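You operate a simulated robot arm through the tools that you are given. There is no shell and no other tool.

You are at the controls of a simulated two-armed robot. One attempt, no reset.

Task
Hold the red connector, lock its ring nut and test it on PLUG.
Fine: stand it on the test plate; the PASS lamp must light; leave the other ring nut loose. Set down upright: what you pick out.

It is judged by the outcome, as a careful person would: the job done as asked, and still so three seconds after it is handed in. It fails if anything else is knocked over, pushed out of place, dropped, spilled or broken.

Robot
Two 7-joint arms with three-finger grippers on one trunk, on a base that drives. Base frame: it is fixed to the floor where the robot stands at the start and does not move with it; the origin is under the middle of the robot, x ahead of it, y to its left, z up; the surface under the hand at the start is at about z = 0.9. Readings come in m, degrees, newtons and seconds.
The left shoulder is at the start at [0.07, 0.146, 1.263], the right one opposite. With the tool pointing down near the work surface each hand reaches from about 0.28 to 0.68 m from the robot's upright axis, wherever it stands, measured 20 degrees to its own side. Places, roughly: blue dial [0.7, -0.8, 1]; contact test button [0.7, -0.9, 1]; ring nut of the blue connector [0.5, -0.4, 1]; ring nut of the red connector [0.5, -0.1, 1]; test plate [0.5, -0.9, 0.9]. Payload 2.2 kg a hand.
The TCP of each hand is the grasp point between the finger pads, 0.028 m short of the fingertips. In the tool frame z runs along the fingers and y along their closing line. The gripper opens to 0.102 m. The gripper's body begins 0.071 m behind the TCP.
Orientation is that of the tool frame in the base frame, as [roll, pitch, yaw] about the fixed x, y, z axes, in that order (R = Rz(yaw) Ry(pitch) Rx(roll)). With the fingers straight down and closing along the base's y, the tool's x points along the base's -x, its y along +y and its z along -z.

Tools
- The arms move only by the tool move_arm. It takes "left_moves", "right_moves" or both (then of equal length, played together; a hand with none holds still); each is a list of rows, each a list of 7 numbers: the shift along the tool's x, y, z in m, then the turn, a rotation vector about the tool's x, y, z in degrees, then the opening, from 0 (shut) to 1 (fully open). In form: [[tx, ty, tz, wx, wy, wz, claw], ...]. A call has 1 to 20 rows; each row is the pose to reach, as a shift and turn from the pose commanded when the call began, along the tool's axes at that moment. Rows are played at 5 a second. More than 0.05 m and 8.6 degrees between two rows, or a gripper value outside its range, and nothing of the call is played. Where a pose cannot be reached the arm comes as near as it can. A force on the tool above 40 N (or 10 N above the force at the start of the call, whichever is more), or a blocked arm, ends the call early, and 0.2 s more pass. The fingers move at their own pace and stop on an object; they squeeze with about 27 N. The grip force told is the motor's: it shows also when the fingers shut on nothing. Time passes only in rows, and 0.2 s behind the last, so rows that repeat a pose let the fingers close. The reply holds the time, the measured pose of the TCP, the force on the tool along the base axes, the opening and the grip force, in the units named above and with some noise, with the torque about the TCP (base axes, N m) and any sound that the robot's microphone picked up.
- Cameras (640 x 400 px; columns grow to the right, rows downward): "scene" is now at [0.1178, -0.0442, 1.4791]; the picture's right is [-0.57, -0.82, 0.00], its down [-0.58, 0.39, -0.72] and it looks along [0.59, -0.40, -0.70] (base axes); focal length 294 px, centre (320, 200). "left" rides on the left gripper at [0.072, 0.038, -0.086] in its tool frame; the picture's right is [-0.46, 0.89, 0.00], its down [-0.60, -0.32, -0.73] and it looks along [-0.65, -0.34, 0.68] (tool axes); focal length 256 px, centre (320, 200). "right" rides on the right gripper at [0.069, 0.044, -0.086] in its tool frame; the picture's right is [-0.53, 0.85, 0.00], its down [-0.58, -0.36, -0.73] and it looks along [-0.62, -0.39, 0.68] (tool axes); focal length 256 px, centre (320, 200). There is no depth. A picture from a camera that has moved, and an enlarged one, comes with that camera's place and axes in the base frame and with its lens.
- capture(camera): a new picture of that camera. No time passes.
- raise_lower(by): slides the trunk up (or, below 0, down) by that many m; the arms and the scene camera ride with it, the base frame stays. It gives what a move gives, with no picture.
- base_move(legs): drives the robot by 1 to 6 legs, each [ahead, left, turn to the left] in m, m and degrees, along the robot's own axes; the way and the turn of a leg run together, so that a leg with both is an arc; at most 1.5 m and 180 degrees a leg. The arms and the cameras ride along, it lands a little off, and it stops where it bumps. It gives what a move gives.
- aim_head(pan, tilt): turns the head with the scene camera to pan (to the left, within 86 degrees either way) and tilt (down, from -29 to 69), counted from straight ahead of the robot. It gives what a move gives.
- enlarge(camera, box): a new picture of the part [left, top, right, bottom] of that camera's present view, enlarged. No time passes.
- finish_job(): hands the job in; it is judged then, once.

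Places have to be worked out from the pictures, the camera data and where the tool is seen. Open the grippers and draw the arms clear of the work before you hand the job in, unless the task says otherwise.

The tools are called after "Request:" as name(argument=value, ...) on one line, values as JSON. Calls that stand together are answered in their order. move_arm: Moves the arms, as the interface text tells. Its arguments: {"type":"object","properties":{"left_moves":{"type":"array","items":{"type":"array","items":{"type":"number"}}},"right_moves":{"type":"array","items":{"type":"array","items":{"type":"number"}}}},"required":[]} The other tools are called the same way: raise_lower (by) slides the trunk up or down; base_move (legs) drives the base; aim_head (pan, tilt) turns the head that bears the scene camera; capture (camera) takes a picture; enlarge (camera, box) takes an enlarged picture of a part of a camera's view; finish_job () hands the job in.

At the start:

```text
time: 0.0
left_tcp_pos: [0.4054, -0.0798, 1.2587]
left_orientation: [-179.9, 0.0, -179.9]
left_contact_force: [0.0, 0.6, 0.3]
left_ft_torque: [0.0, -0.02, -0.01]
left_grip_width: 0.1021
left_finger_force: 0.1
right_tcp_pos: [0.3037, -0.3651, 1.2387]
right_orientation: [-179.9, 0.0, -179.9]
right_contact_force: [-1.0, 0.4, 0.1]
right_ft_torque: [0.01, 0.0, 0.0]
right_grip_width: 0.1019
right_finger_force: 0.0
trunk travel left (down, up): [-0.8, 0.14]
robot x, y, heading: [-0.0015, -0.0023, 0.1]
head pan, tilt: [-34.4, 44.3]
```

scene: 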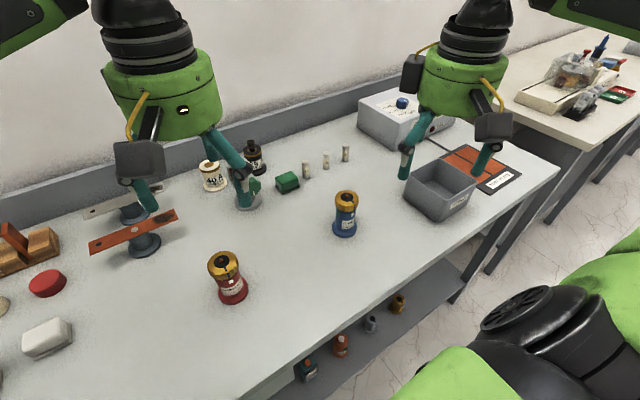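
right: 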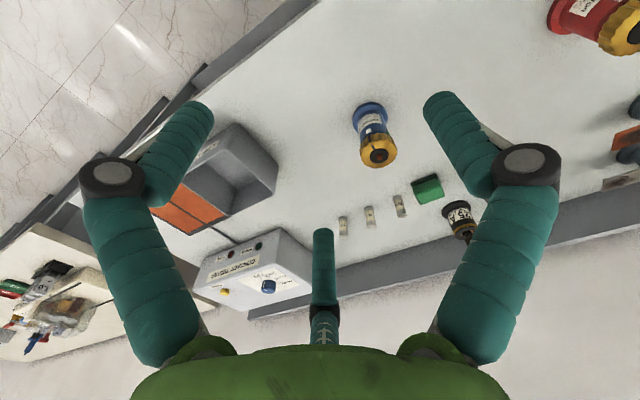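
left: 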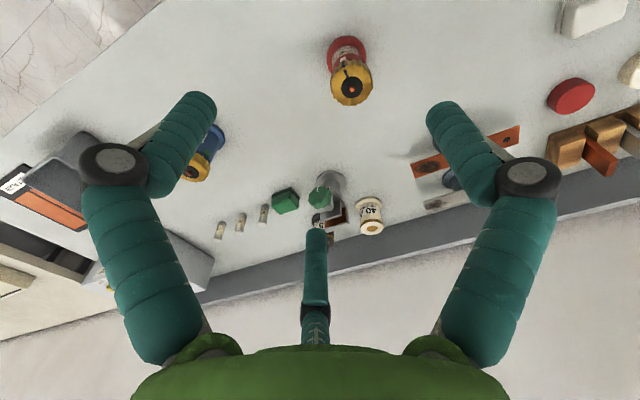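

The pictures show the red and blue connectors, the tester box with a blue dial and lamps, and the test plate behind a grey tray. I take closer looks before moving.

Request:
enlarge(camera="scene", box=[180, 230, 280, 320])

Request:
enlarge(camera="scene", box=[340, 70, 560, 230])

Request:
enlarge(camera="right", box=[120, 100, 330, 320])

Request:
enlarge(camera="left", box=[290, 20, 410, 120])

```text
4.44 times, centred on (230, 275) of scene
camera zoom: at [0.1178, -0.0442, 1.4791], right [-0.57, -0.82, 0.0], down [-0.58, 0.39, -0.72], along [0.59, -0.4, -0.7], focal length 1309 px, centre (720, -133)
```

zoom: 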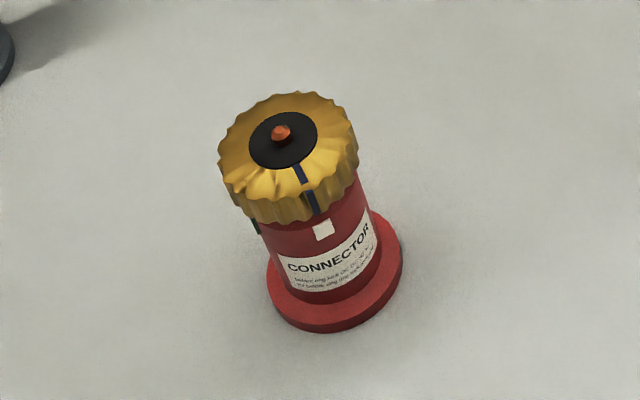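

```text
2.50 times, centred on (450, 150) of scene
camera zoom: at [0.1178, -0.0442, 1.4791], right [-0.57, -0.82, 0.0], down [-0.58, 0.39, -0.72], along [0.59, -0.4, -0.7], focal length 736 px, centre (-5, 325)
```

zoom: 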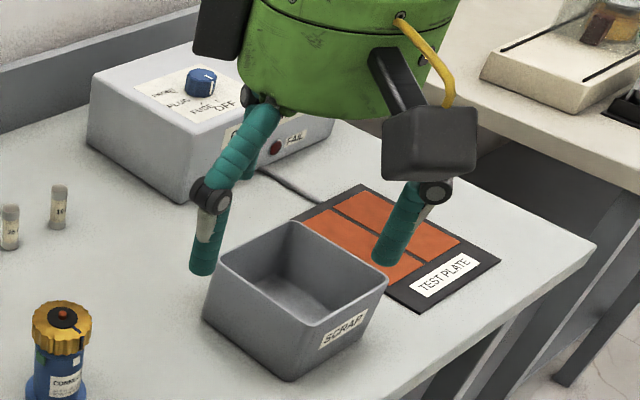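

```text
1.82 times, centred on (225, 210) of right
camera zoom: at [0.2355, -0.3215, 1.3256], right [0.53, 0.85, 0.0], down [0.58, -0.36, 0.73], along [0.62, -0.39, -0.68], focal length 465 px, centre (493, 182)
```

zoom: 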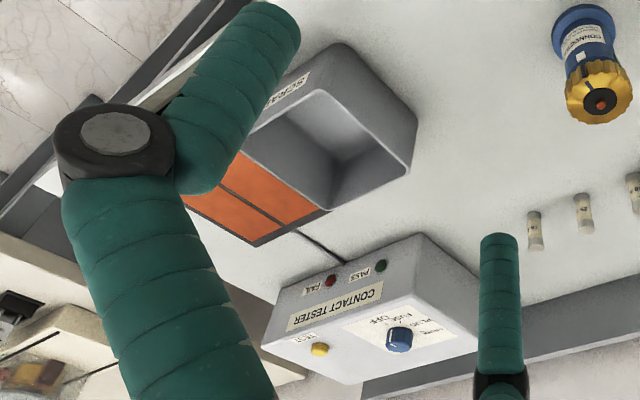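

```text
4.00 times, centred on (350, 70) of left
camera zoom: at [0.333, -0.0411, 1.3468], right [0.46, 0.89, 0.0], down [0.6, -0.32, 0.73], along [0.65, -0.34, -0.68], focal length 1024 px, centre (200, 720)
```

zoom: 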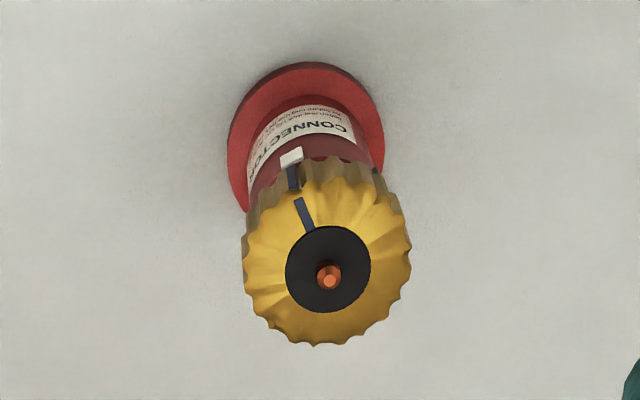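

The ring carries a dark blue line now beside a white mark, and there's a green mark further round; I need to read the fine print on the label and the dial scale.

Request:
enlarge(camera="scene", box=[210, 275, 250, 300])

Request:
enlarge(camera="right", box=[215, 240, 315, 310])

Request:
enlarge(camera="left", box=[325, 35, 375, 65])

Request:
enlarge(camera="right", box=[345, 95, 405, 175])

```text
16.00 times, centred on (230, 288) of scene
camera zoom: at [0.1178, -0.0442, 1.4791], right [-0.57, -0.82, 0.0], down [-0.58, 0.39, -0.72], along [0.59, -0.4, -0.7], focal length 4713 px, centre (1760, -1200)
```

zoom: 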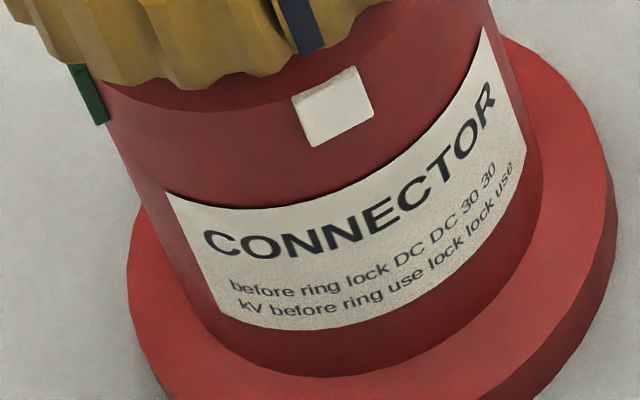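

```text
5.71 times, centred on (265, 275) of right
camera zoom: at [0.2355, -0.3215, 1.3256], right [0.53, 0.85, 0.0], down [0.58, -0.36, 0.73], along [0.62, -0.39, -0.68], focal length 1463 px, centre (634, -229)
```

zoom: 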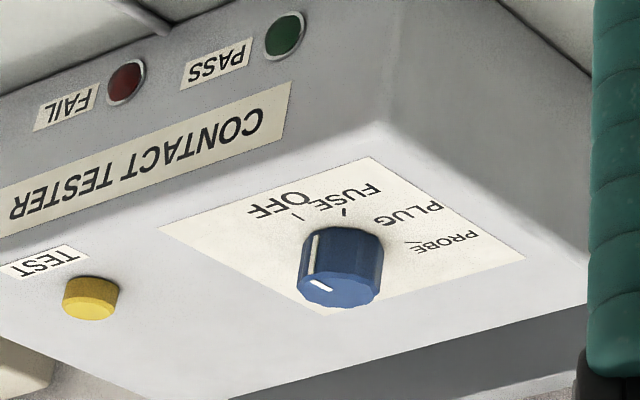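

```text
12.80 times, centred on (350, 50) of left
camera zoom: at [0.333, -0.0411, 1.3468], right [0.46, 0.89, 0.0], down [0.6, -0.32, 0.73], along [0.65, -0.34, -0.68], focal length 3277 px, centre (-64, 2120)
```

zoom: 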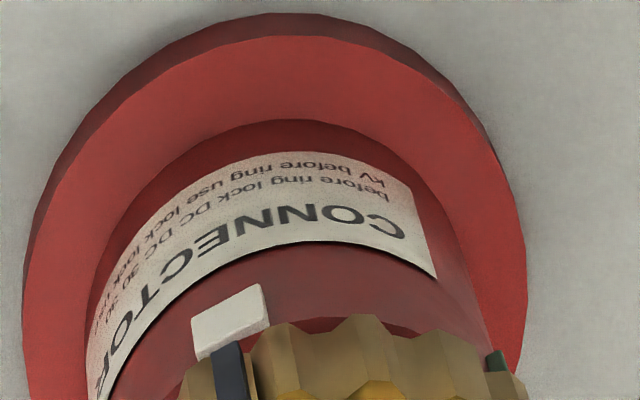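

```text
5.00 times, centred on (375, 135) of right
camera zoom: at [0.2355, -0.3215, 1.3256], right [0.53, 0.85, 0.0], down [0.58, -0.36, 0.73], along [0.62, -0.39, -0.68], focal length 1280 px, centre (45, 525)
```

zoom: 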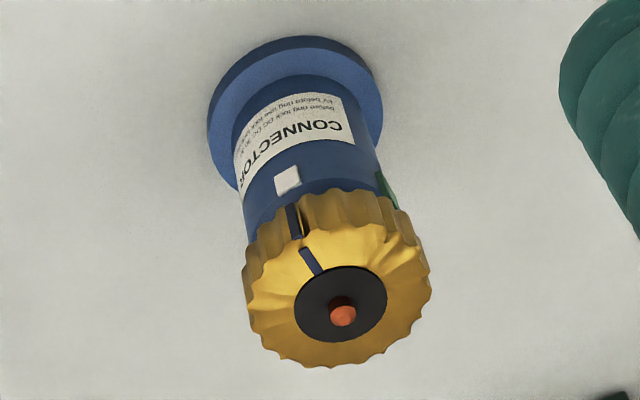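

The connector stands near (0.483, -0.07) with its top at about 1.013; the white mark faces the robot (azimuth about 180°) and the green mark is on its left side (about +90°). I look more closely at the hand's shape and at the rest of the workspace.

Request:
enlarge(camera="scene", box=[80, 0, 280, 220])

Request:
enlarge(camera="scene", box=[360, 0, 560, 220])

Request:
aim_head(pan=-60, tilt=30)

```text
1.82 times, centred on (180, 110) of scene
camera zoom: at [0.1178, -0.0442, 1.4791], right [-0.57, -0.82, 0.0], down [-0.58, 0.39, -0.72], along [0.59, -0.4, -0.7], focal length 536 px, centre (574, 364)
```

zoom: 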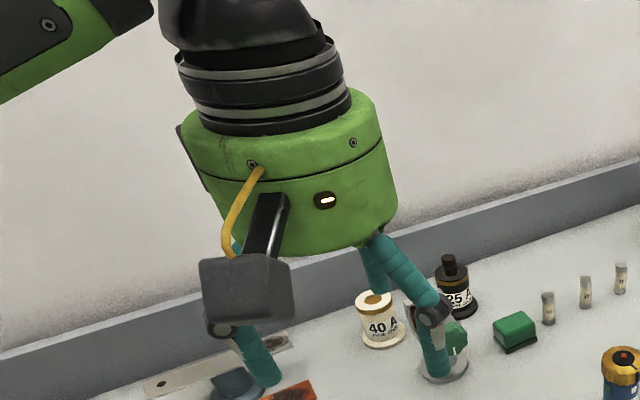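

```text
1.82 times, centred on (460, 110) of scene
camera zoom: at [0.1178, -0.0442, 1.4791], right [-0.57, -0.82, 0.0], down [-0.58, 0.39, -0.72], along [0.59, -0.4, -0.7], focal length 536 px, centre (66, 364)
```

zoom: 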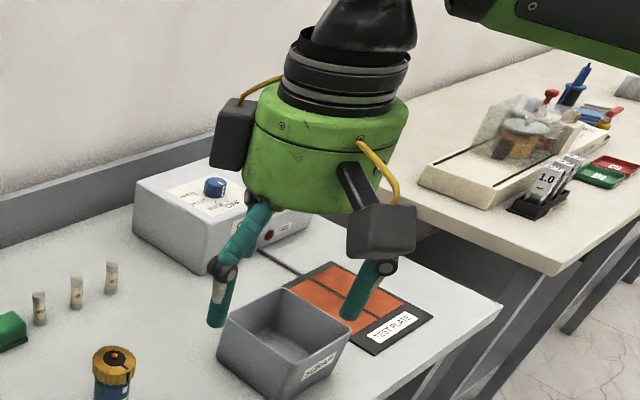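

```text
time: 0.9
left_tcp_pos: [0.4056, -0.0793, 1.2588]
left_orientation: [-180.0, 0.1, 179.9]
left_contact_force: [0.1, 0.7, 0.3]
left_ft_torque: [-0.01, 0.01, -0.02]
left_grip_width: 0.1017
left_finger_force: 0.1
right_tcp_pos: [0.3044, -0.3645, 1.2384]
right_orientation: [179.9, 0.0, -180.0]
right_contact_force: [-0.5, 0.9, -0.4]
right_ft_torque: [0.01, 0.02, 0.03]
right_grip_width: 0.1017
right_finger_force: 0.1
trunk travel left (down, up): [-0.8, 0.14]
robot x, y, heading: [0.0029, -0.0009, -0.0]
head pan, tilt: [-60.0, 30.0]
```

The hand looks three-fingered in the picture, so I check how the fingers really close, in free air, and look at the tester with the turned head.

Request:
capture(camera="scene")

Request:
move_arm(right_moves=[[0, 0, 0, 0, 0, 0, 0.5], [0, 0, 0, 0, 0, 0, 0.5], [0, 0, 0, 0, 0, 0, 0.5]])

Request:
capture(camera="right")

```text
taken
camera scene: at [0.0955, -0.0761, 1.5007], right [-0.87, -0.5, 0.0], down [-0.25, 0.43, -0.87], along [0.43, -0.75, -0.5], focal length 294 px, centre (320, 200)
```

scene: 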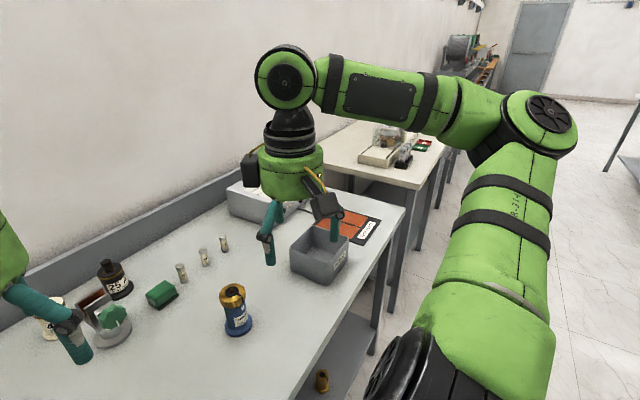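

```text
time: 1.7
left_tcp_pos: [0.4047, -0.0805, 1.26]
left_orientation: [-179.9, 0.0, -179.9]
left_contact_force: [-1.1, -0.2, -0.4]
left_ft_torque: [0.0, 0.01, -0.02]
left_grip_width: 0.1018
left_finger_force: 0.1
right_tcp_pos: [0.304, -0.3657, 1.2389]
right_orientation: [179.9, 0.0, -179.9]
right_contact_force: [-0.1, -0.1, 0.2]
right_ft_torque: [-0.03, -0.01, -0.02]
right_grip_width: 0.0509
right_finger_force: 0.0
trunk travel left (down, up): [-0.8, 0.14]
robot x, y, heading: [0.0004, -0.0022, -0.2]
head pan, tilt: [-60.0, 30.0]
```

```text
taken
camera right: at [0.2355, -0.3215, 1.3256], right [0.53, 0.85, 0.0], down [0.58, -0.36, 0.73], along [0.62, -0.39, -0.68], focal length 256 px, centre (320, 200)
```

right: 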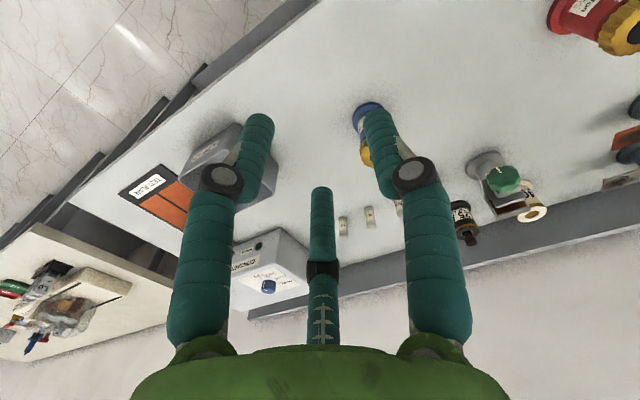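

The fingers close toward the middle as expected. I enlarge the tester/plate region from this new head position to fix the positions.

Request:
enlarge(camera="scene", box=[220, 170, 420, 295])

Request:
enlarge(camera="right", box=[100, 90, 340, 310])

```text
3.20 times, centred on (320, 232) of scene
camera zoom: at [0.0954, -0.0762, 1.5008], right [-0.87, -0.5, 0.0], down [-0.25, 0.43, -0.87], along [0.43, -0.75, -0.5], focal length 942 px, centre (320, 96)
```

zoom: 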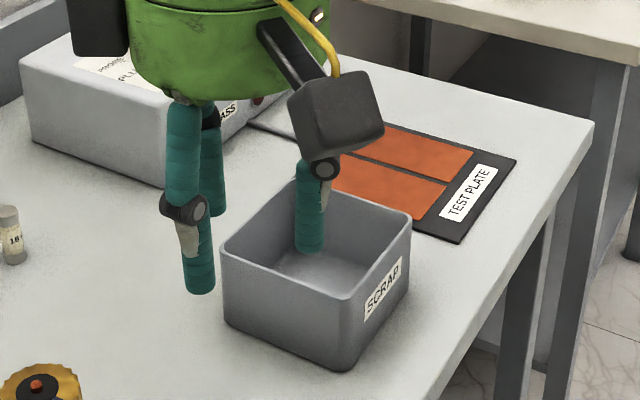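

```text
1.82 times, centred on (220, 200) of right
camera zoom: at [0.2355, -0.3215, 1.3256], right [0.53, 0.85, 0.0], down [0.58, -0.36, 0.73], along [0.62, -0.39, -0.68], focal length 465 px, centre (502, 200)
```

zoom: 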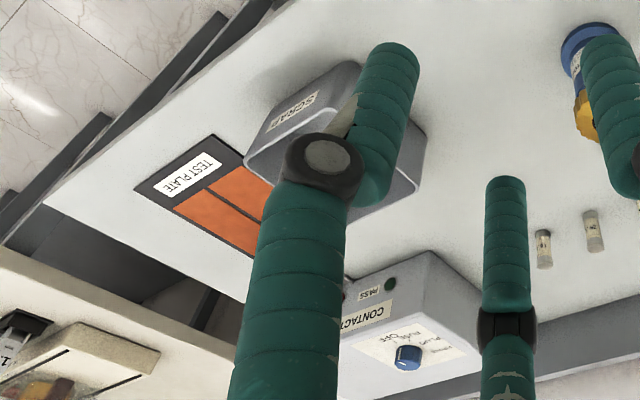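

The test plate centre comes out near (0.46, -0.88), with the tray between y = -0.59 and -0.72 and the blue connector near (0.484, -0.37). My plan is to hold the red body with the right hand from the right side, tilted, and turn the ring from above with the left hand. I first move the left hand aside and yaw the right hand high in free air.

Request:
move_arm(left_moves=[[0, 0.02, 0, 0, 0, 4, 1], [0, 0.04, 0, 0, 0, 8, 1], [0, 0.06, 0, 0, 0, 12, 1], [0, 0.08, 0, 0, 0, 16, 1], [0, 0.1, 0, 0, 0, 20, 1], [0, 0.12, 0, 0, 0, 24, 1], [0, 0.14, 0, 0, 0, 28, 1], [0, 0.15, 0, 0, 0, 32, 1], [0, 0.15, 0, 0, 0, 36, 1], [0, 0.15, 0, 0, 0, 40, 1], [0, 0.15, 0, 0, 0, 45, 1]], right_moves=[[0, 0, 0, 0, 0, -8, 1], [0, 0, 0, 0, 0, -16, 1], [0, 0, 0, 0, 0, -24, 1], [0, 0, 0, 0, 0, -32, 1], [0, 0, 0, 0, 0, -40, 1], [0, 0, 0, 0, 0, -48, 1], [0, 0, 0, 0, 0, -56, 1], [0, 0, 0, 0, 0, -64, 1], [0, 0, 0, 0, 0, -72, 1], [0, 0, 0, 0, 0, -80, 1], [0, 0, 0, 0, 0, -88, 1]])

```text
time: 4.1
left_tcp_pos: [0.4057, 0.071, 1.2596]
left_orientation: [180.0, 0.0, 134.9]
left_contact_force: [0.1, 0.4, -0.4]
left_ft_torque: [0.01, 0.01, -0.02]
left_grip_width: 0.102
left_finger_force: 0.1
right_tcp_pos: [0.3052, -0.3652, 1.2394]
right_orientation: [180.0, -0.1, -91.8]
right_contact_force: [-0.4, -0.2, 0.3]
right_ft_torque: [-0.01, 0.02, -0.02]
right_grip_width: 0.1021
right_finger_force: 0.1
trunk travel left (down, up): [-0.8, 0.14]
robot x, y, heading: [-0.0002, 0.0018, 0.1]
head pan, tilt: [-60.0, 30.0]
```

Both hands followed. Now I tilt the right hand 50° so that it points +y and 40° down, and bring it to a standoff beside the red connector at about (0.483, -0.23, 1.10).

Request:
move_arm(right_moves=[[0, 0, 0, 0, -7, 0, 1], [0, -0.02, 0, 0, -14, 0, 1], [-0.01, -0.05, 0.01, 0, -21, 0, 1], [-0.03, -0.08, 0.03, 0, -28, 0, 1], [-0.05, -0.11, 0.05, 0, -35, 0, 1], [-0.08, -0.14, 0.08, 0, -42, 0, 1], [-0.11, -0.17, 0.11, 0, -50, 0, 1], [-0.135, -0.178, 0.139, 0, -50, 0, 1]])

Request:
capture(camera="right")

Request:
aim_head(pan=-15, tilt=45)

Request:
capture(camera="scene")

```text
refused: row 6 steps farther than a row can; nothing moved
```

```text
taken
camera right: at [0.2588, -0.4326, 1.3257], right [-0.83, 0.56, 0.0], down [0.38, 0.57, 0.73], along [0.41, 0.61, -0.68], focal length 256 px, centre (320, 200)
```

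right: 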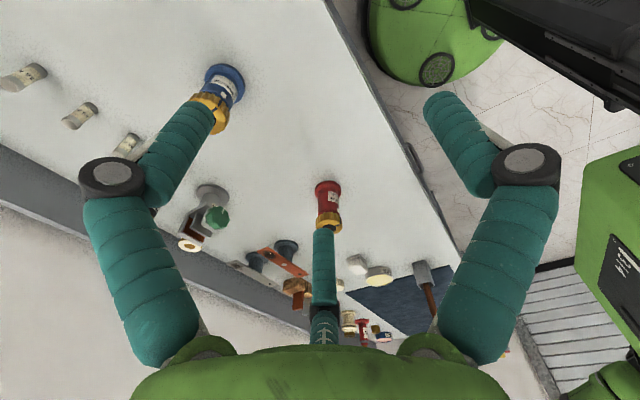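

```text
time: 5.2
left_tcp_pos: [0.4055, 0.0711, 1.2598]
left_orientation: [180.0, 0.0, 135.0]
left_contact_force: [0.0, 0.5, -0.1]
left_ft_torque: [0.03, 0.01, -0.03]
left_grip_width: 0.1021
left_finger_force: 0.1
right_tcp_pos: [0.3043, -0.3658, 1.2388]
right_orientation: [-180.0, 0.0, -92.0]
right_contact_force: [-0.6, -0.4, -0.2]
right_ft_torque: [0.0, -0.05, 0.04]
right_grip_width: 0.1023
right_finger_force: 0.0
trunk travel left (down, up): [-0.8, 0.14]
robot x, y, heading: [-0.0012, -0.0009, 0.3]
head pan, tilt: [-15.0, 45.0]
```

```text
taken
camera scene: at [0.1287, -0.019, 1.4782], right [-0.26, -0.97, 0.0], down [-0.68, 0.18, -0.71], along [0.68, -0.18, -0.71], focal length 294 px, centre (320, 200)
```

scene: 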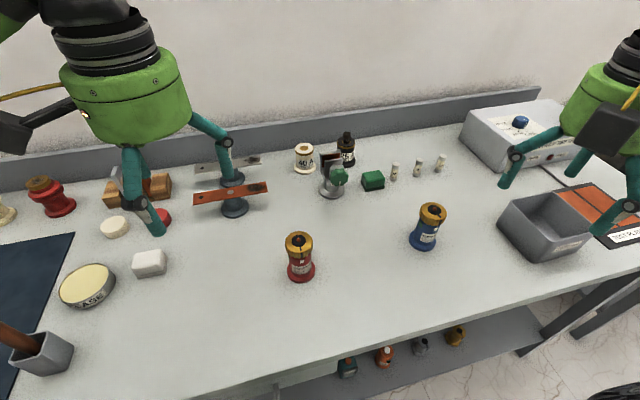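

That call was refused because one row stepped 0.052 m. I reissue it with smaller steps and enlarge the red connector from the new head position.

Request:
enlarge(camera="scene", box=[260, 220, 340, 290])

Request:
move_arm(right_moves=[[0, 0, 0, 0, -7, 0, 1], [0, -0.02, 0, 0, -14, 0, 1], [-0.01, -0.05, 0.01, 0, -21, 0, 1], [-0.03, -0.08, 0.03, 0, -28, 0, 1], [-0.05, -0.11, 0.05, 0, -35, 0, 1], [-0.075, -0.135, 0.075, 0, -42, 0, 1], [-0.1, -0.16, 0.1, 0, -50, 0, 1], [-0.12, -0.17, 0.12, 0, -50, 0, 1], [-0.135, -0.178, 0.139, 0, -50, 0, 1]])

Request:
capture(camera="right")

Request:
capture(camera="scene")

```text
5.71 times, centred on (300, 255) of scene
camera zoom: at [0.1287, -0.019, 1.4782], right [-0.26, -0.97, 0.0], down [-0.68, 0.18, -0.71], along [0.68, -0.18, -0.71], focal length 1683 px, centre (434, -114)
```

zoom: 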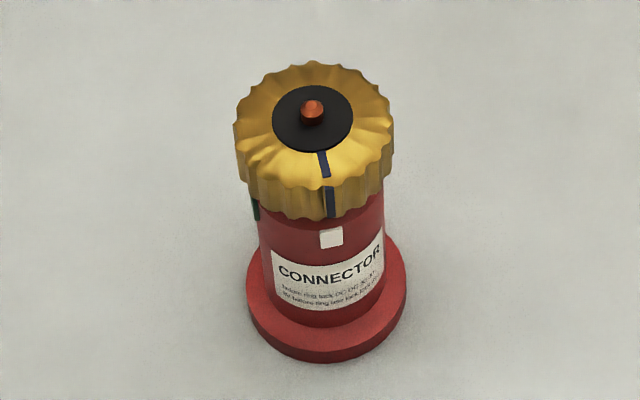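

```text
time: 7.2
left_tcp_pos: [0.4058, 0.0709, 1.2583]
left_orientation: [180.0, 0.0, 135.1]
left_contact_force: [-1.1, -0.2, -0.1]
left_ft_torque: [0.01, -0.01, -0.01]
left_grip_width: 0.1021
left_finger_force: 0.1
right_tcp_pos: [0.4867, -0.2346, 1.0991]
right_orientation: [-179.9, 50.2, -91.8]
right_contact_force: [-0.2, 0.0, 0.5]
right_ft_torque: [-0.02, 0.02, -0.01]
right_grip_width: 0.1017
right_finger_force: 0.1
trunk travel left (down, up): [-0.8, 0.14]
robot x, y, heading: [0.0004, -0.0016, 0.0]
head pan, tilt: [-15.0, 45.0]
```

```text
taken
camera right: at [0.4404, -0.3437, 1.1028], right [-0.83, 0.37, 0.41], down [0.36, -0.2, 0.91], along [0.42, 0.91, 0.04], focal length 256 px, centre (320, 200)
```

right: 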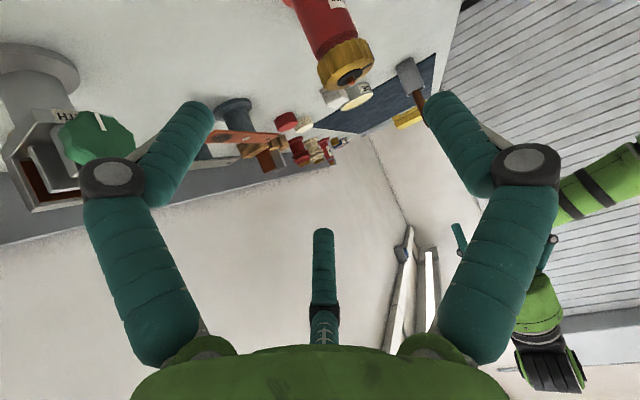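

```text
taken
camera scene: at [0.1294, -0.0184, 1.4781], right [-0.26, -0.97, 0.0], down [-0.68, 0.18, -0.71], along [0.68, -0.18, -0.71], focal length 294 px, centre (320, 200)
```

scene: 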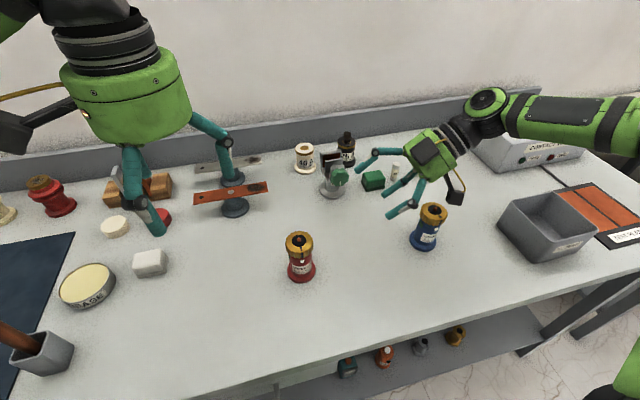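

The right hand reached its standoff (0.487, -0.235, 1.099). I enlarge its view of the red connector to refine the axis and ring heights.

Request:
enlarge(camera="right", box=[270, 0, 400, 110])

Request:
capture(camera="left")

```text
3.64 times, centred on (335, 55) of right
camera zoom: at [0.4404, -0.3437, 1.1028], right [-0.83, 0.37, 0.41], down [0.36, -0.2, 0.91], along [0.42, 0.91, 0.04], focal length 931 px, centre (266, 727)
```

zoom: 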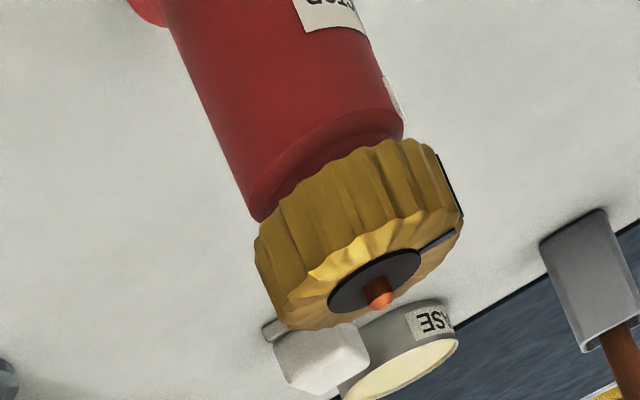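

```text
taken
camera left: at [0.3813, 0.1499, 1.3466], right [0.95, 0.3, 0.0], down [0.2, -0.65, 0.73], along [0.22, -0.7, -0.68], focal length 256 px, centre (320, 200)
```

left: 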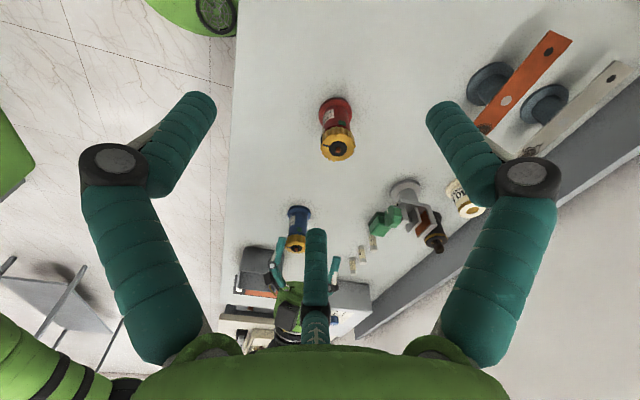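

I enlarge the left camera's view of the red connector for a third sight line.

Request:
enlarge(camera="left", box=[300, 85, 372, 165])

```text
5.00 times, centred on (336, 125) of left
camera zoom: at [0.3813, 0.1499, 1.3466], right [0.95, 0.3, 0.0], down [0.2, -0.65, 0.73], along [0.22, -0.7, -0.68], focal length 1280 px, centre (240, 575)
```

zoom: 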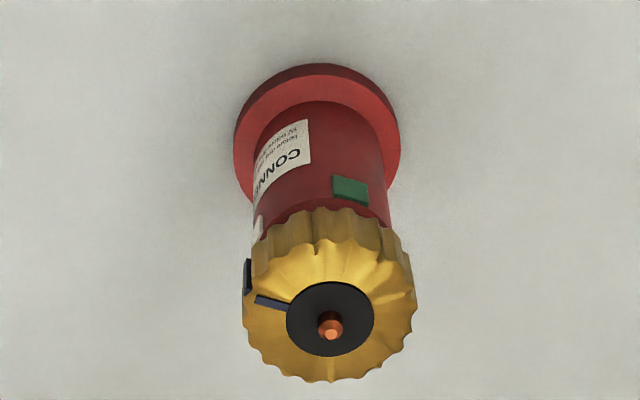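

Three sight lines agree: the axis is at (0.4815, -0.072), ring z is about 0.990–1.012 and the body below it is free from about 0.915 to 0.990. I centre the right hand on it and advance partway along the tool axis, staying high.

Request:
move_arm(right_moves=[[0.004, 0.005, 0.02, 0, 0, 0, 1], [0.0084, 0.0107, 0.05, 0, 0, 0, 1], [0.0084, 0.0107, 0.08, 0, 0, 0, 1], [0.0084, 0.0107, 0.11, 0, 0, 0, 1], [0.0084, 0.0107, 0.13, 0, 0, 0, 1], [0.0084, 0.0107, 0.13, 0, 0, 0, 1]])

Request:
capture(camera="right")

Request:
capture(camera="left")

Request:
capture(camera="scene")

```text
time: 8.6
left_tcp_pos: [0.4058, 0.0699, 1.2587]
left_orientation: [180.0, -0.1, 135.1]
left_contact_force: [-0.2, 0.0, 0.3]
left_ft_torque: [0.02, 0.01, -0.01]
left_grip_width: 0.1019
left_finger_force: 0.0
right_tcp_pos: [0.4623, -0.1458, 1.0344]
right_orientation: [-179.8, 49.8, -91.9]
right_contact_force: [0.1, -0.4, -0.2]
right_ft_torque: [0.03, 0.0, -0.01]
right_grip_width: 0.1018
right_finger_force: 0.1
right hand out of reach, approached as far as the arm can: row 4, 5, 6
trunk travel left (down, up): [-0.8, 0.14]
robot x, y, heading: [0.0008, -0.0022, 0.2]
head pan, tilt: [-15.0, 45.0]
```

```text
taken
camera right: at [0.414, -0.2545, 1.0372], right [-0.83, 0.37, 0.41], down [0.36, -0.2, 0.91], along [0.42, 0.91, 0.03], focal length 256 px, centre (320, 200)
```

right: 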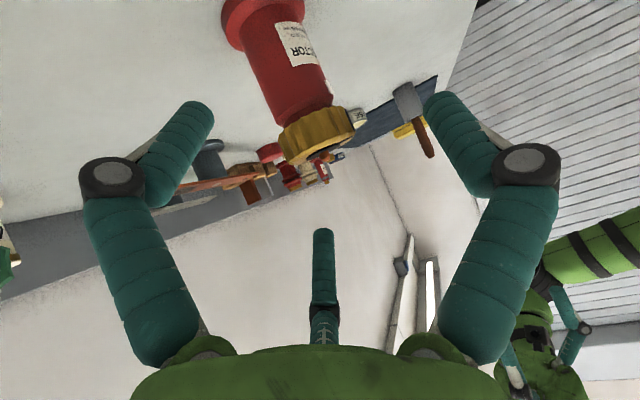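

```text
taken
camera left: at [0.3812, 0.1494, 1.3467], right [0.95, 0.3, 0.0], down [0.2, -0.65, 0.73], along [0.22, -0.7, -0.68], focal length 256 px, centre (320, 200)
```

left: 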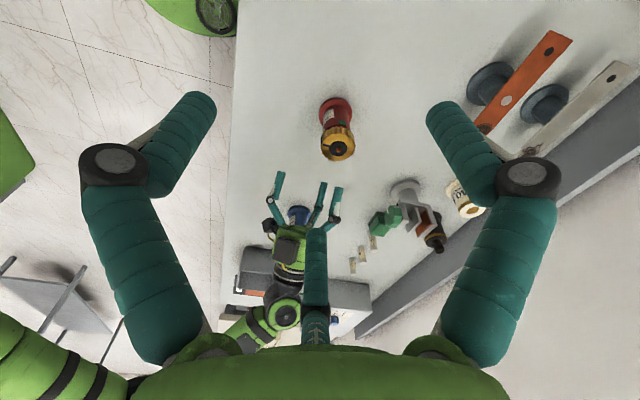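

```text
taken
camera scene: at [0.1292, -0.0189, 1.4781], right [-0.26, -0.97, 0.0], down [-0.68, 0.18, -0.71], along [0.68, -0.18, -0.71], focal length 294 px, centre (320, 200)
```

scene: 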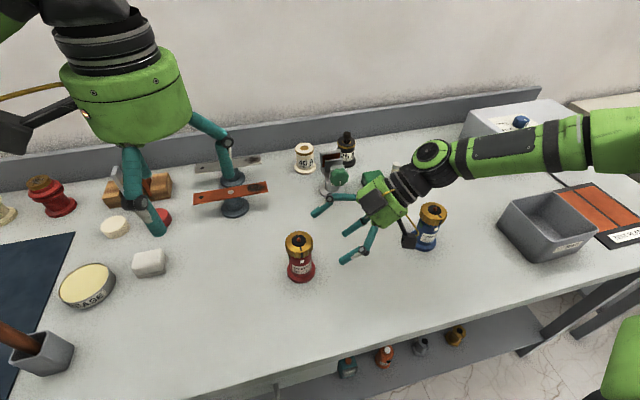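

The arm could not get nearer in that direction (it hit a reach limit with the hand in line with the forearm). I swing the right hand to point diagonally forward-left (+x+y, 40° down) at a new standoff of about (0.373, -0.18, 1.08).

Request:
move_arm(right_moves=[[-0.002, 0.015, -0.02, 5.5, 0, 4.6, 1], [-0.004, 0.03, -0.035, 11, 0, 9.2, 1], [-0.006, 0.045, -0.045, 16.5, 0, 13.8, 1], [-0.008, 0.06, -0.055, 22, 0, 18.4, 1], [-0.01, 0.075, -0.0587, 27.5, 0, 23, 1], [-0.0108, 0.0878, -0.0587, 32.94, 0, 27.64, 1], [-0.0108, 0.0878, -0.0587, 32.94, 0, 27.64, 1]])

Request:
capture(camera="right")

Request:
capture(camera="scene")

```text
time: 10.2
left_tcp_pos: [0.4043, 0.068, 1.2595]
left_orientation: [180.0, 0.0, 134.9]
left_contact_force: [-0.6, 0.0, 0.7]
left_ft_torque: [0.05, -0.03, 0.02]
left_grip_width: 0.102
left_finger_force: 0.0
right_tcp_pos: [0.3936, -0.1938, 1.0731]
right_orientation: [179.8, 50.1, -135.3]
right_contact_force: [1.1, -0.5, 0.1]
right_ft_torque: [0.03, -0.02, 0.0]
right_grip_width: 0.1022
right_finger_force: 0.1
right hand out of reach, approached as far as the arm can: row 6, 7
trunk travel left (down, up): [-0.8, 0.14]
robot x, y, heading: [0.002, 0.0007, 0.1]
head pan, tilt: [-15.0, 45.0]
```

```text
taken
camera right: at [0.2855, -0.242, 1.0759], right [-0.35, 0.84, 0.41], down [0.12, -0.39, 0.91], along [0.93, 0.37, 0.04], focal length 256 px, centre (320, 200)
```

right: 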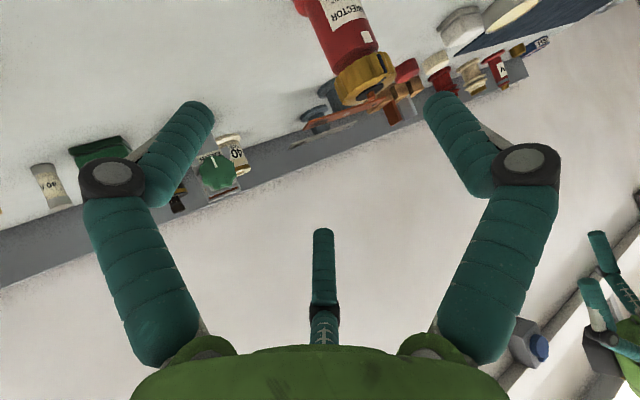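

```text
taken
camera scene: at [0.1278, -0.022, 1.4782], right [-0.26, -0.97, 0.0], down [-0.68, 0.18, -0.71], along [0.68, -0.18, -0.71], focal length 294 px, centre (320, 200)
```

scene: 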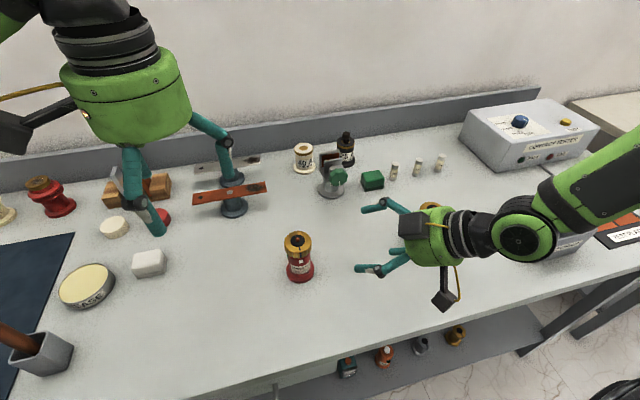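

The right wrist is now too folded near the shoulder. I drive the base back 0.10 m and right 0.05 m to give both arms more room; the hands move away from the connector in that motion.

Request:
base_move(legs=[[-0.1, -0.05, 0]])

Request:
capture(camera="scene")

```text
time: 11.4
left_tcp_pos: [0.3095, 0.0216, 1.2584]
left_orientation: [-179.9, -0.1, 135.0]
left_contact_force: [0.8, -0.6, -0.3]
left_ft_torque: [0.0, 0.01, 0.01]
left_grip_width: 0.1019
left_finger_force: 0.0
right_tcp_pos: [0.2977, -0.2419, 1.0722]
right_orientation: [179.9, 50.0, -135.0]
right_contact_force: [0.3, 0.4, -0.6]
right_ft_torque: [0.02, -0.01, 0.01]
right_grip_width: 0.1021
right_finger_force: 0.1
trunk travel left (down, up): [-0.8, 0.14]
robot x, y, heading: [-0.0977, -0.0504, -0.1]
head pan, tilt: [-15.0, 45.0]
```

```text
taken
camera scene: at [0.033, -0.0685, 1.4779], right [-0.26, -0.97, 0.0], down [-0.68, 0.18, -0.71], along [0.68, -0.18, -0.71], focal length 294 px, centre (320, 200)
```

scene: 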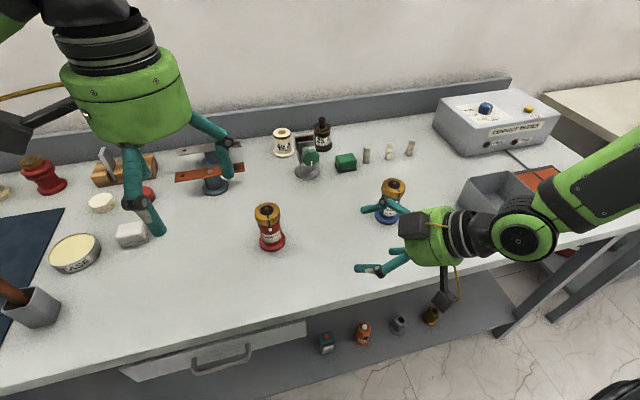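

The base is at (-0.098, -0.050). I now bring the right hand to a pre-grasp 0.10 m behind the grasp point along its axis, about (0.427, -0.126, 1.016).

Request:
move_arm(right_moves=[[-0.0137, -0.002, 0.0338, 0, 0, 0, 1], [-0.0275, -0.0039, 0.0675, 0, 0, 0, 1], [-0.0412, -0.0059, 0.1013, 0, 0, 0, 1], [-0.055, -0.0078, 0.135, 0, 0, 0, 1], [-0.0687, -0.0098, 0.1688, 0, 0, 0, 1], [-0.0687, -0.0098, 0.1688, 0, 0, 0, 1]])

Request:
capture(camera="right")

Request:
capture(camera="scene")

```text
time: 12.8
left_tcp_pos: [0.3058, 0.0195, 1.2591]
left_orientation: [179.8, -0.1, 135.0]
left_contact_force: [-0.6, -0.1, 0.2]
left_ft_torque: [-0.01, -0.01, 0.01]
left_grip_width: 0.102
left_finger_force: 0.1
right_tcp_pos: [0.4213, -0.1398, 1.0163]
right_orientation: [179.8, 50.5, -134.9]
right_contact_force: [-0.5, -0.3, -0.1]
right_ft_torque: [-0.02, -0.01, -0.02]
right_grip_width: 0.1021
right_finger_force: 0.0
right hand out of reach, approached as far as the arm can: row 5, 6
trunk travel left (down, up): [-0.8, 0.14]
robot x, y, heading: [-0.0988, -0.0517, 0.1]
head pan, tilt: [-15.0, 45.0]
```

```text
taken
camera right: at [0.314, -0.1879, 1.0185], right [-0.36, 0.84, 0.41], down [0.12, -0.4, 0.91], along [0.92, 0.38, 0.04], focal length 256 px, centre (320, 200)
```

right: 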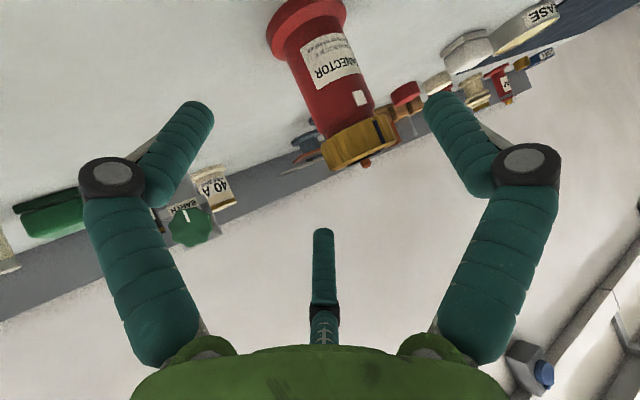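

```text
taken
camera scene: at [0.0287, -0.0704, 1.4783], right [-0.26, -0.97, 0.0], down [-0.68, 0.18, -0.71], along [0.68, -0.18, -0.71], focal length 294 px, centre (320, 200)
```

scene: 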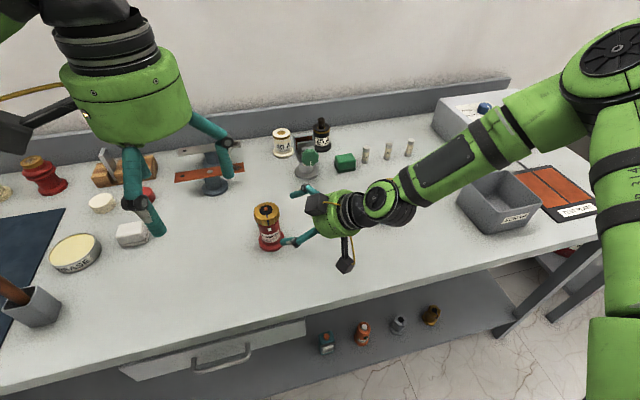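

Still limited: the arm balks when the hand is this far left with the forearm coming from the right. Earlier, pointing +y at y near -0.23 relative to the robot worked, so I raise the right hand clear and then shift the base left so that the connector lies further to the robot's right.

Request:
move_arm(right_moves=[[-0.005, -0.003, -0.03, 0, 0, 0, 1], [-0.02, -0.012, -0.06, -5.5, 0, -4.6, 1], [-0.04, -0.025, -0.09, -11, 0, -9.2, 1], [-0.06, -0.04, -0.115, -16.5, 0, -13.8, 1], [-0.08, -0.055, -0.14, -22, 0, -18.4, 1], [-0.095, -0.065, -0.165, -27.5, 0, -23, 1], [-0.1077, -0.0707, -0.1828, -32.94, 0, -27.64, 1], [-0.1077, -0.0707, -0.1828, -32.94, 0, -27.64, 1]])

Request:
base_move(legs=[[0.1, 0.2, 0]])

Request:
capture(camera="scene")

```text
time: 14.6
left_tcp_pos: [0.3074, 0.021, 1.2587]
left_orientation: [-179.9, 0.1, 135.0]
left_contact_force: [-1.0, -0.5, 0.1]
left_ft_torque: [0.0, 0.04, -0.03]
left_grip_width: 0.1016
left_finger_force: 0.1
right_tcp_pos: [0.424, -0.2404, 1.2148]
right_orientation: [-180.0, 50.1, -91.7]
right_contact_force: [0.6, -0.5, -0.6]
right_ft_torque: [0.01, -0.01, 0.01]
right_grip_width: 0.1019
right_finger_force: 0.1
trunk travel left (down, up): [-0.8, 0.14]
robot x, y, heading: [-0.0991, -0.0483, -0.2]
head pan, tilt: [-15.0, 45.0]
```

```text
time: 16.3
left_tcp_pos: [0.407, 0.2184, 1.2594]
left_orientation: [179.9, 0.0, 135.0]
left_contact_force: [-0.8, 0.4, -0.3]
left_ft_torque: [0.01, 0.0, 0.02]
left_grip_width: 0.1023
left_finger_force: 0.0
right_tcp_pos: [0.5248, -0.043, 1.215]
right_orientation: [-180.0, 50.3, -91.9]
right_contact_force: [0.6, -0.9, 0.0]
right_ft_torque: [-0.01, 0.0, -0.05]
right_grip_width: 0.1019
right_finger_force: 0.1
trunk travel left (down, up): [-0.8, 0.14]
robot x, y, heading: [-0.0006, 0.1522, 0.0]
head pan, tilt: [-15.0, 45.0]
```

```text
taken
camera scene: at [0.1307, 0.1285, 1.4782], right [-0.26, -0.97, 0.0], down [-0.68, 0.18, -0.71], along [0.68, -0.18, -0.71], focal length 294 px, centre (320, 200)
```

scene: 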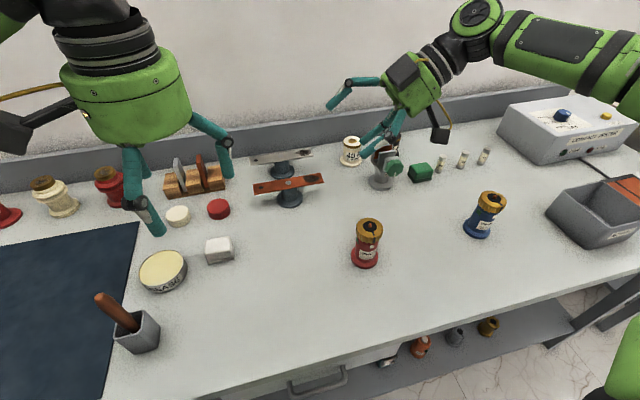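

The connector is now at (0.482, -0.224) relative to the robot. I bring the right hand down to the standoff 0.20 m behind the grasp point, about (0.476, -0.225, 1.081).

Request:
move_arm(right_moves=[[0.02, 0.0071, -0.03, 0, 0, 0, 1], [0.06, 0.0141, -0.05, 0, 0, 0, 1], [0.1, 0.0212, -0.0542, 0, 0, 0, 1], [0.14, 0.0283, -0.0542, 0, 0, 0, 1], [0.18, 0.0353, -0.0542, 0, 0, 0, 1], [0.221, 0.0424, -0.0542, 0, 0, 0, 1], [0.221, 0.0424, -0.0542, 0, 0, 0, 1]])

Request:
capture(camera="right")

```text
time: 17.9
left_tcp_pos: [0.408, 0.2219, 1.2588]
left_orientation: [180.0, 0.0, 135.0]
left_contact_force: [0.3, 0.9, -0.4]
left_ft_torque: [0.01, 0.01, 0.02]
left_grip_width: 0.1021
left_finger_force: 0.0
right_tcp_pos: [0.4757, -0.2208, 1.0791]
right_orientation: [-180.0, 50.0, -91.9]
right_contact_force: [0.0, -0.3, 0.0]
right_ft_torque: [-0.03, -0.01, 0.0]
right_grip_width: 0.1019
right_finger_force: 0.1
trunk travel left (down, up): [-0.8, 0.14]
robot x, y, heading: [0.0018, 0.153, 0.1]
head pan, tilt: [-15.0, 45.0]
```

```text
taken
camera right: at [0.4286, -0.3299, 1.0831], right [-0.83, 0.37, 0.41], down [0.36, -0.2, 0.91], along [0.42, 0.91, 0.04], focal length 256 px, centre (320, 200)
```

right: 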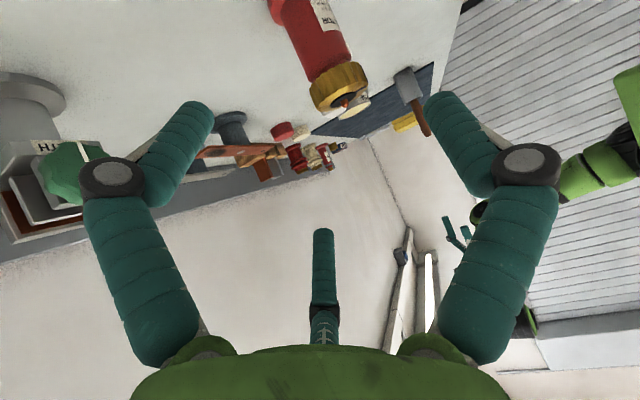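

It reached the standoff exactly. I advance 0.12 m along the tool axis and check the view again.

Request:
move_arm(right_moves=[[0.0005, 0, 0.03, 0, 0, 0, 1], [0.001, -0.0005, 0.06, 0, 0, 0, 1], [0.0015, -0.0009, 0.09, 0, 0, 0, 1], [0.0017, -0.0009, 0.12, 0, 0, 0, 1], [0.0017, -0.0009, 0.12, 0, 0, 0, 1]])

Request:
capture(camera="right")

Request:
capture(camera="scene")

```text
time: 19.1
left_tcp_pos: [0.4088, 0.2208, 1.2599]
left_orientation: [-179.9, -0.1, 134.9]
left_contact_force: [0.0, 0.0, 0.5]
left_ft_torque: [-0.01, 0.0, -0.02]
left_grip_width: 0.1018
left_finger_force: 0.0
right_tcp_pos: [0.4625, -0.1301, 1.0197]
right_orientation: [180.0, 50.0, -92.0]
right_contact_force: [0.0, 0.5, 1.0]
right_ft_torque: [0.0, -0.04, 0.01]
right_grip_width: 0.102
right_finger_force: 0.0
right hand out of reach, approached as far as the arm can: row 3, 4, 5
trunk travel left (down, up): [-0.8, 0.14]
robot x, y, heading: [0.0009, 0.1511, -0.1]
head pan, tilt: [-15.0, 45.0]
```

```text
taken
camera right: at [0.416, -0.2384, 1.0217], right [-0.83, 0.37, 0.41], down [0.36, -0.2, 0.91], along [0.42, 0.91, 0.03], focal length 256 px, centre (320, 200)
```

right: 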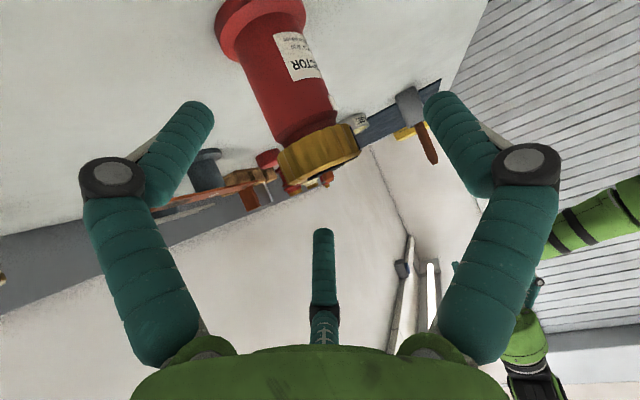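

```text
taken
camera scene: at [0.1322, 0.1311, 1.4781], right [-0.26, -0.97, 0.0], down [-0.68, 0.18, -0.71], along [0.68, -0.18, -0.71], focal length 294 px, centre (320, 200)
```

scene: 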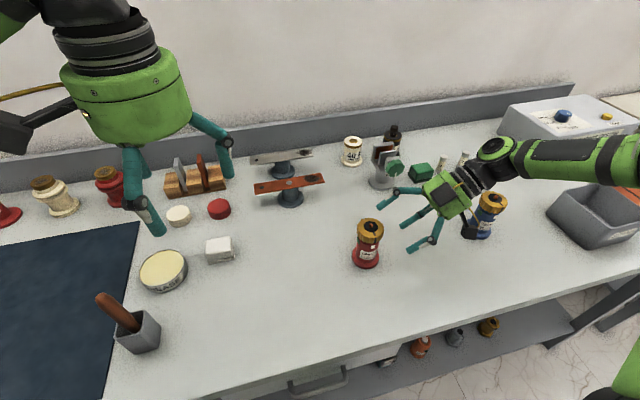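

Both times the limit came at the same forward distance and height below the shoulder, so the arm is too high for this hand angle; lowering the trunk should bring it in range. I retract and raise the right hand, raise the left a little, then slide the trunk down 0.2 m.

Request:
move_arm(right_moves=[[0, 0, -0.04, 0, 0, 0, 1], [-0.01, 0, -0.08, 0, 0, 0, 1], [-0.04, -0.001, -0.115, 0, 0, 0, 1], [-0.07, -0.002, -0.15, 0, 0, 0, 1], [-0.1, -0.0027, -0.185, 0, 0, 0, 1], [-0.13, -0.0027, -0.21, 0, 0, 0, 1], [-0.1401, -0.0027, -0.2219, 0, 0, 0, 1]], left_moves=[[0, 0, -0.02, 0, 0, 0, 1], [0, 0, -0.04, 0, 0, 0, 1], [0, 0, -0.06, 0, 0, 0, 1], [0, 0, -0.08, 0, 0, 0, 1], [0, 0, -0.1, 0, 0, 0, 1], [0, 0, -0.12, 0, 0, 0, 1], [0, 0, -0.12, 0, 0, 0, 1]])

Request:
raise_lower(by=-0.2)

Request:
capture(camera="scene")

```text
time: 20.7
left_tcp_pos: [0.4085, 0.2195, 1.3802]
left_orientation: [-180.0, -0.1, 134.9]
left_contact_force: [-1.2, -0.5, 0.3]
left_ft_torque: [0.01, 0.0, 0.0]
left_grip_width: 0.1022
left_finger_force: 0.1
right_tcp_pos: [0.4637, -0.2116, 1.2656]
right_orientation: [-180.0, 50.0, -92.0]
right_contact_force: [0.3, -1.0, -1.3]
right_ft_torque: [-0.01, 0.01, 0.01]
right_grip_width: 0.1021
right_finger_force: 0.1
trunk travel left (down, up): [-0.8, 0.14]
robot x, y, heading: [-0.0026, 0.1501, -0.0]
head pan, tilt: [-15.0, 45.0]
```

```text
time: 22.9
left_tcp_pos: [0.4081, 0.2202, 1.1791]
left_orientation: [-179.9, 0.0, 135.0]
left_contact_force: [1.1, 0.4, 0.3]
left_ft_torque: [-0.02, 0.02, 0.01]
left_grip_width: 0.102
left_finger_force: 0.0
right_tcp_pos: [0.4626, -0.2115, 1.0664]
right_orientation: [179.9, 50.1, -91.9]
right_contact_force: [1.3, -1.0, 0.0]
right_ft_torque: [-0.02, 0.0, 0.0]
right_grip_width: 0.1022
right_finger_force: 0.0
trunk travel left (down, up): [-0.6, 0.34]
robot x, y, heading: [0.0045, 0.15, 0.0]
head pan, tilt: [-15.0, 45.0]
```

```text
taken
camera scene: at [0.1319, 0.1313, 1.2782], right [-0.26, -0.97, 0.0], down [-0.68, 0.18, -0.71], along [0.68, -0.18, -0.71], focal length 294 px, centre (320, 200)
```

scene: 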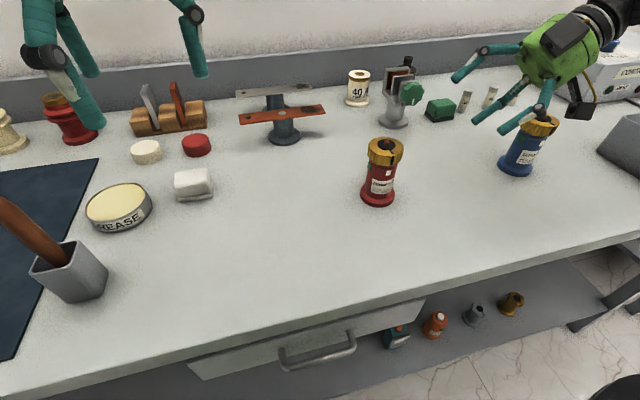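

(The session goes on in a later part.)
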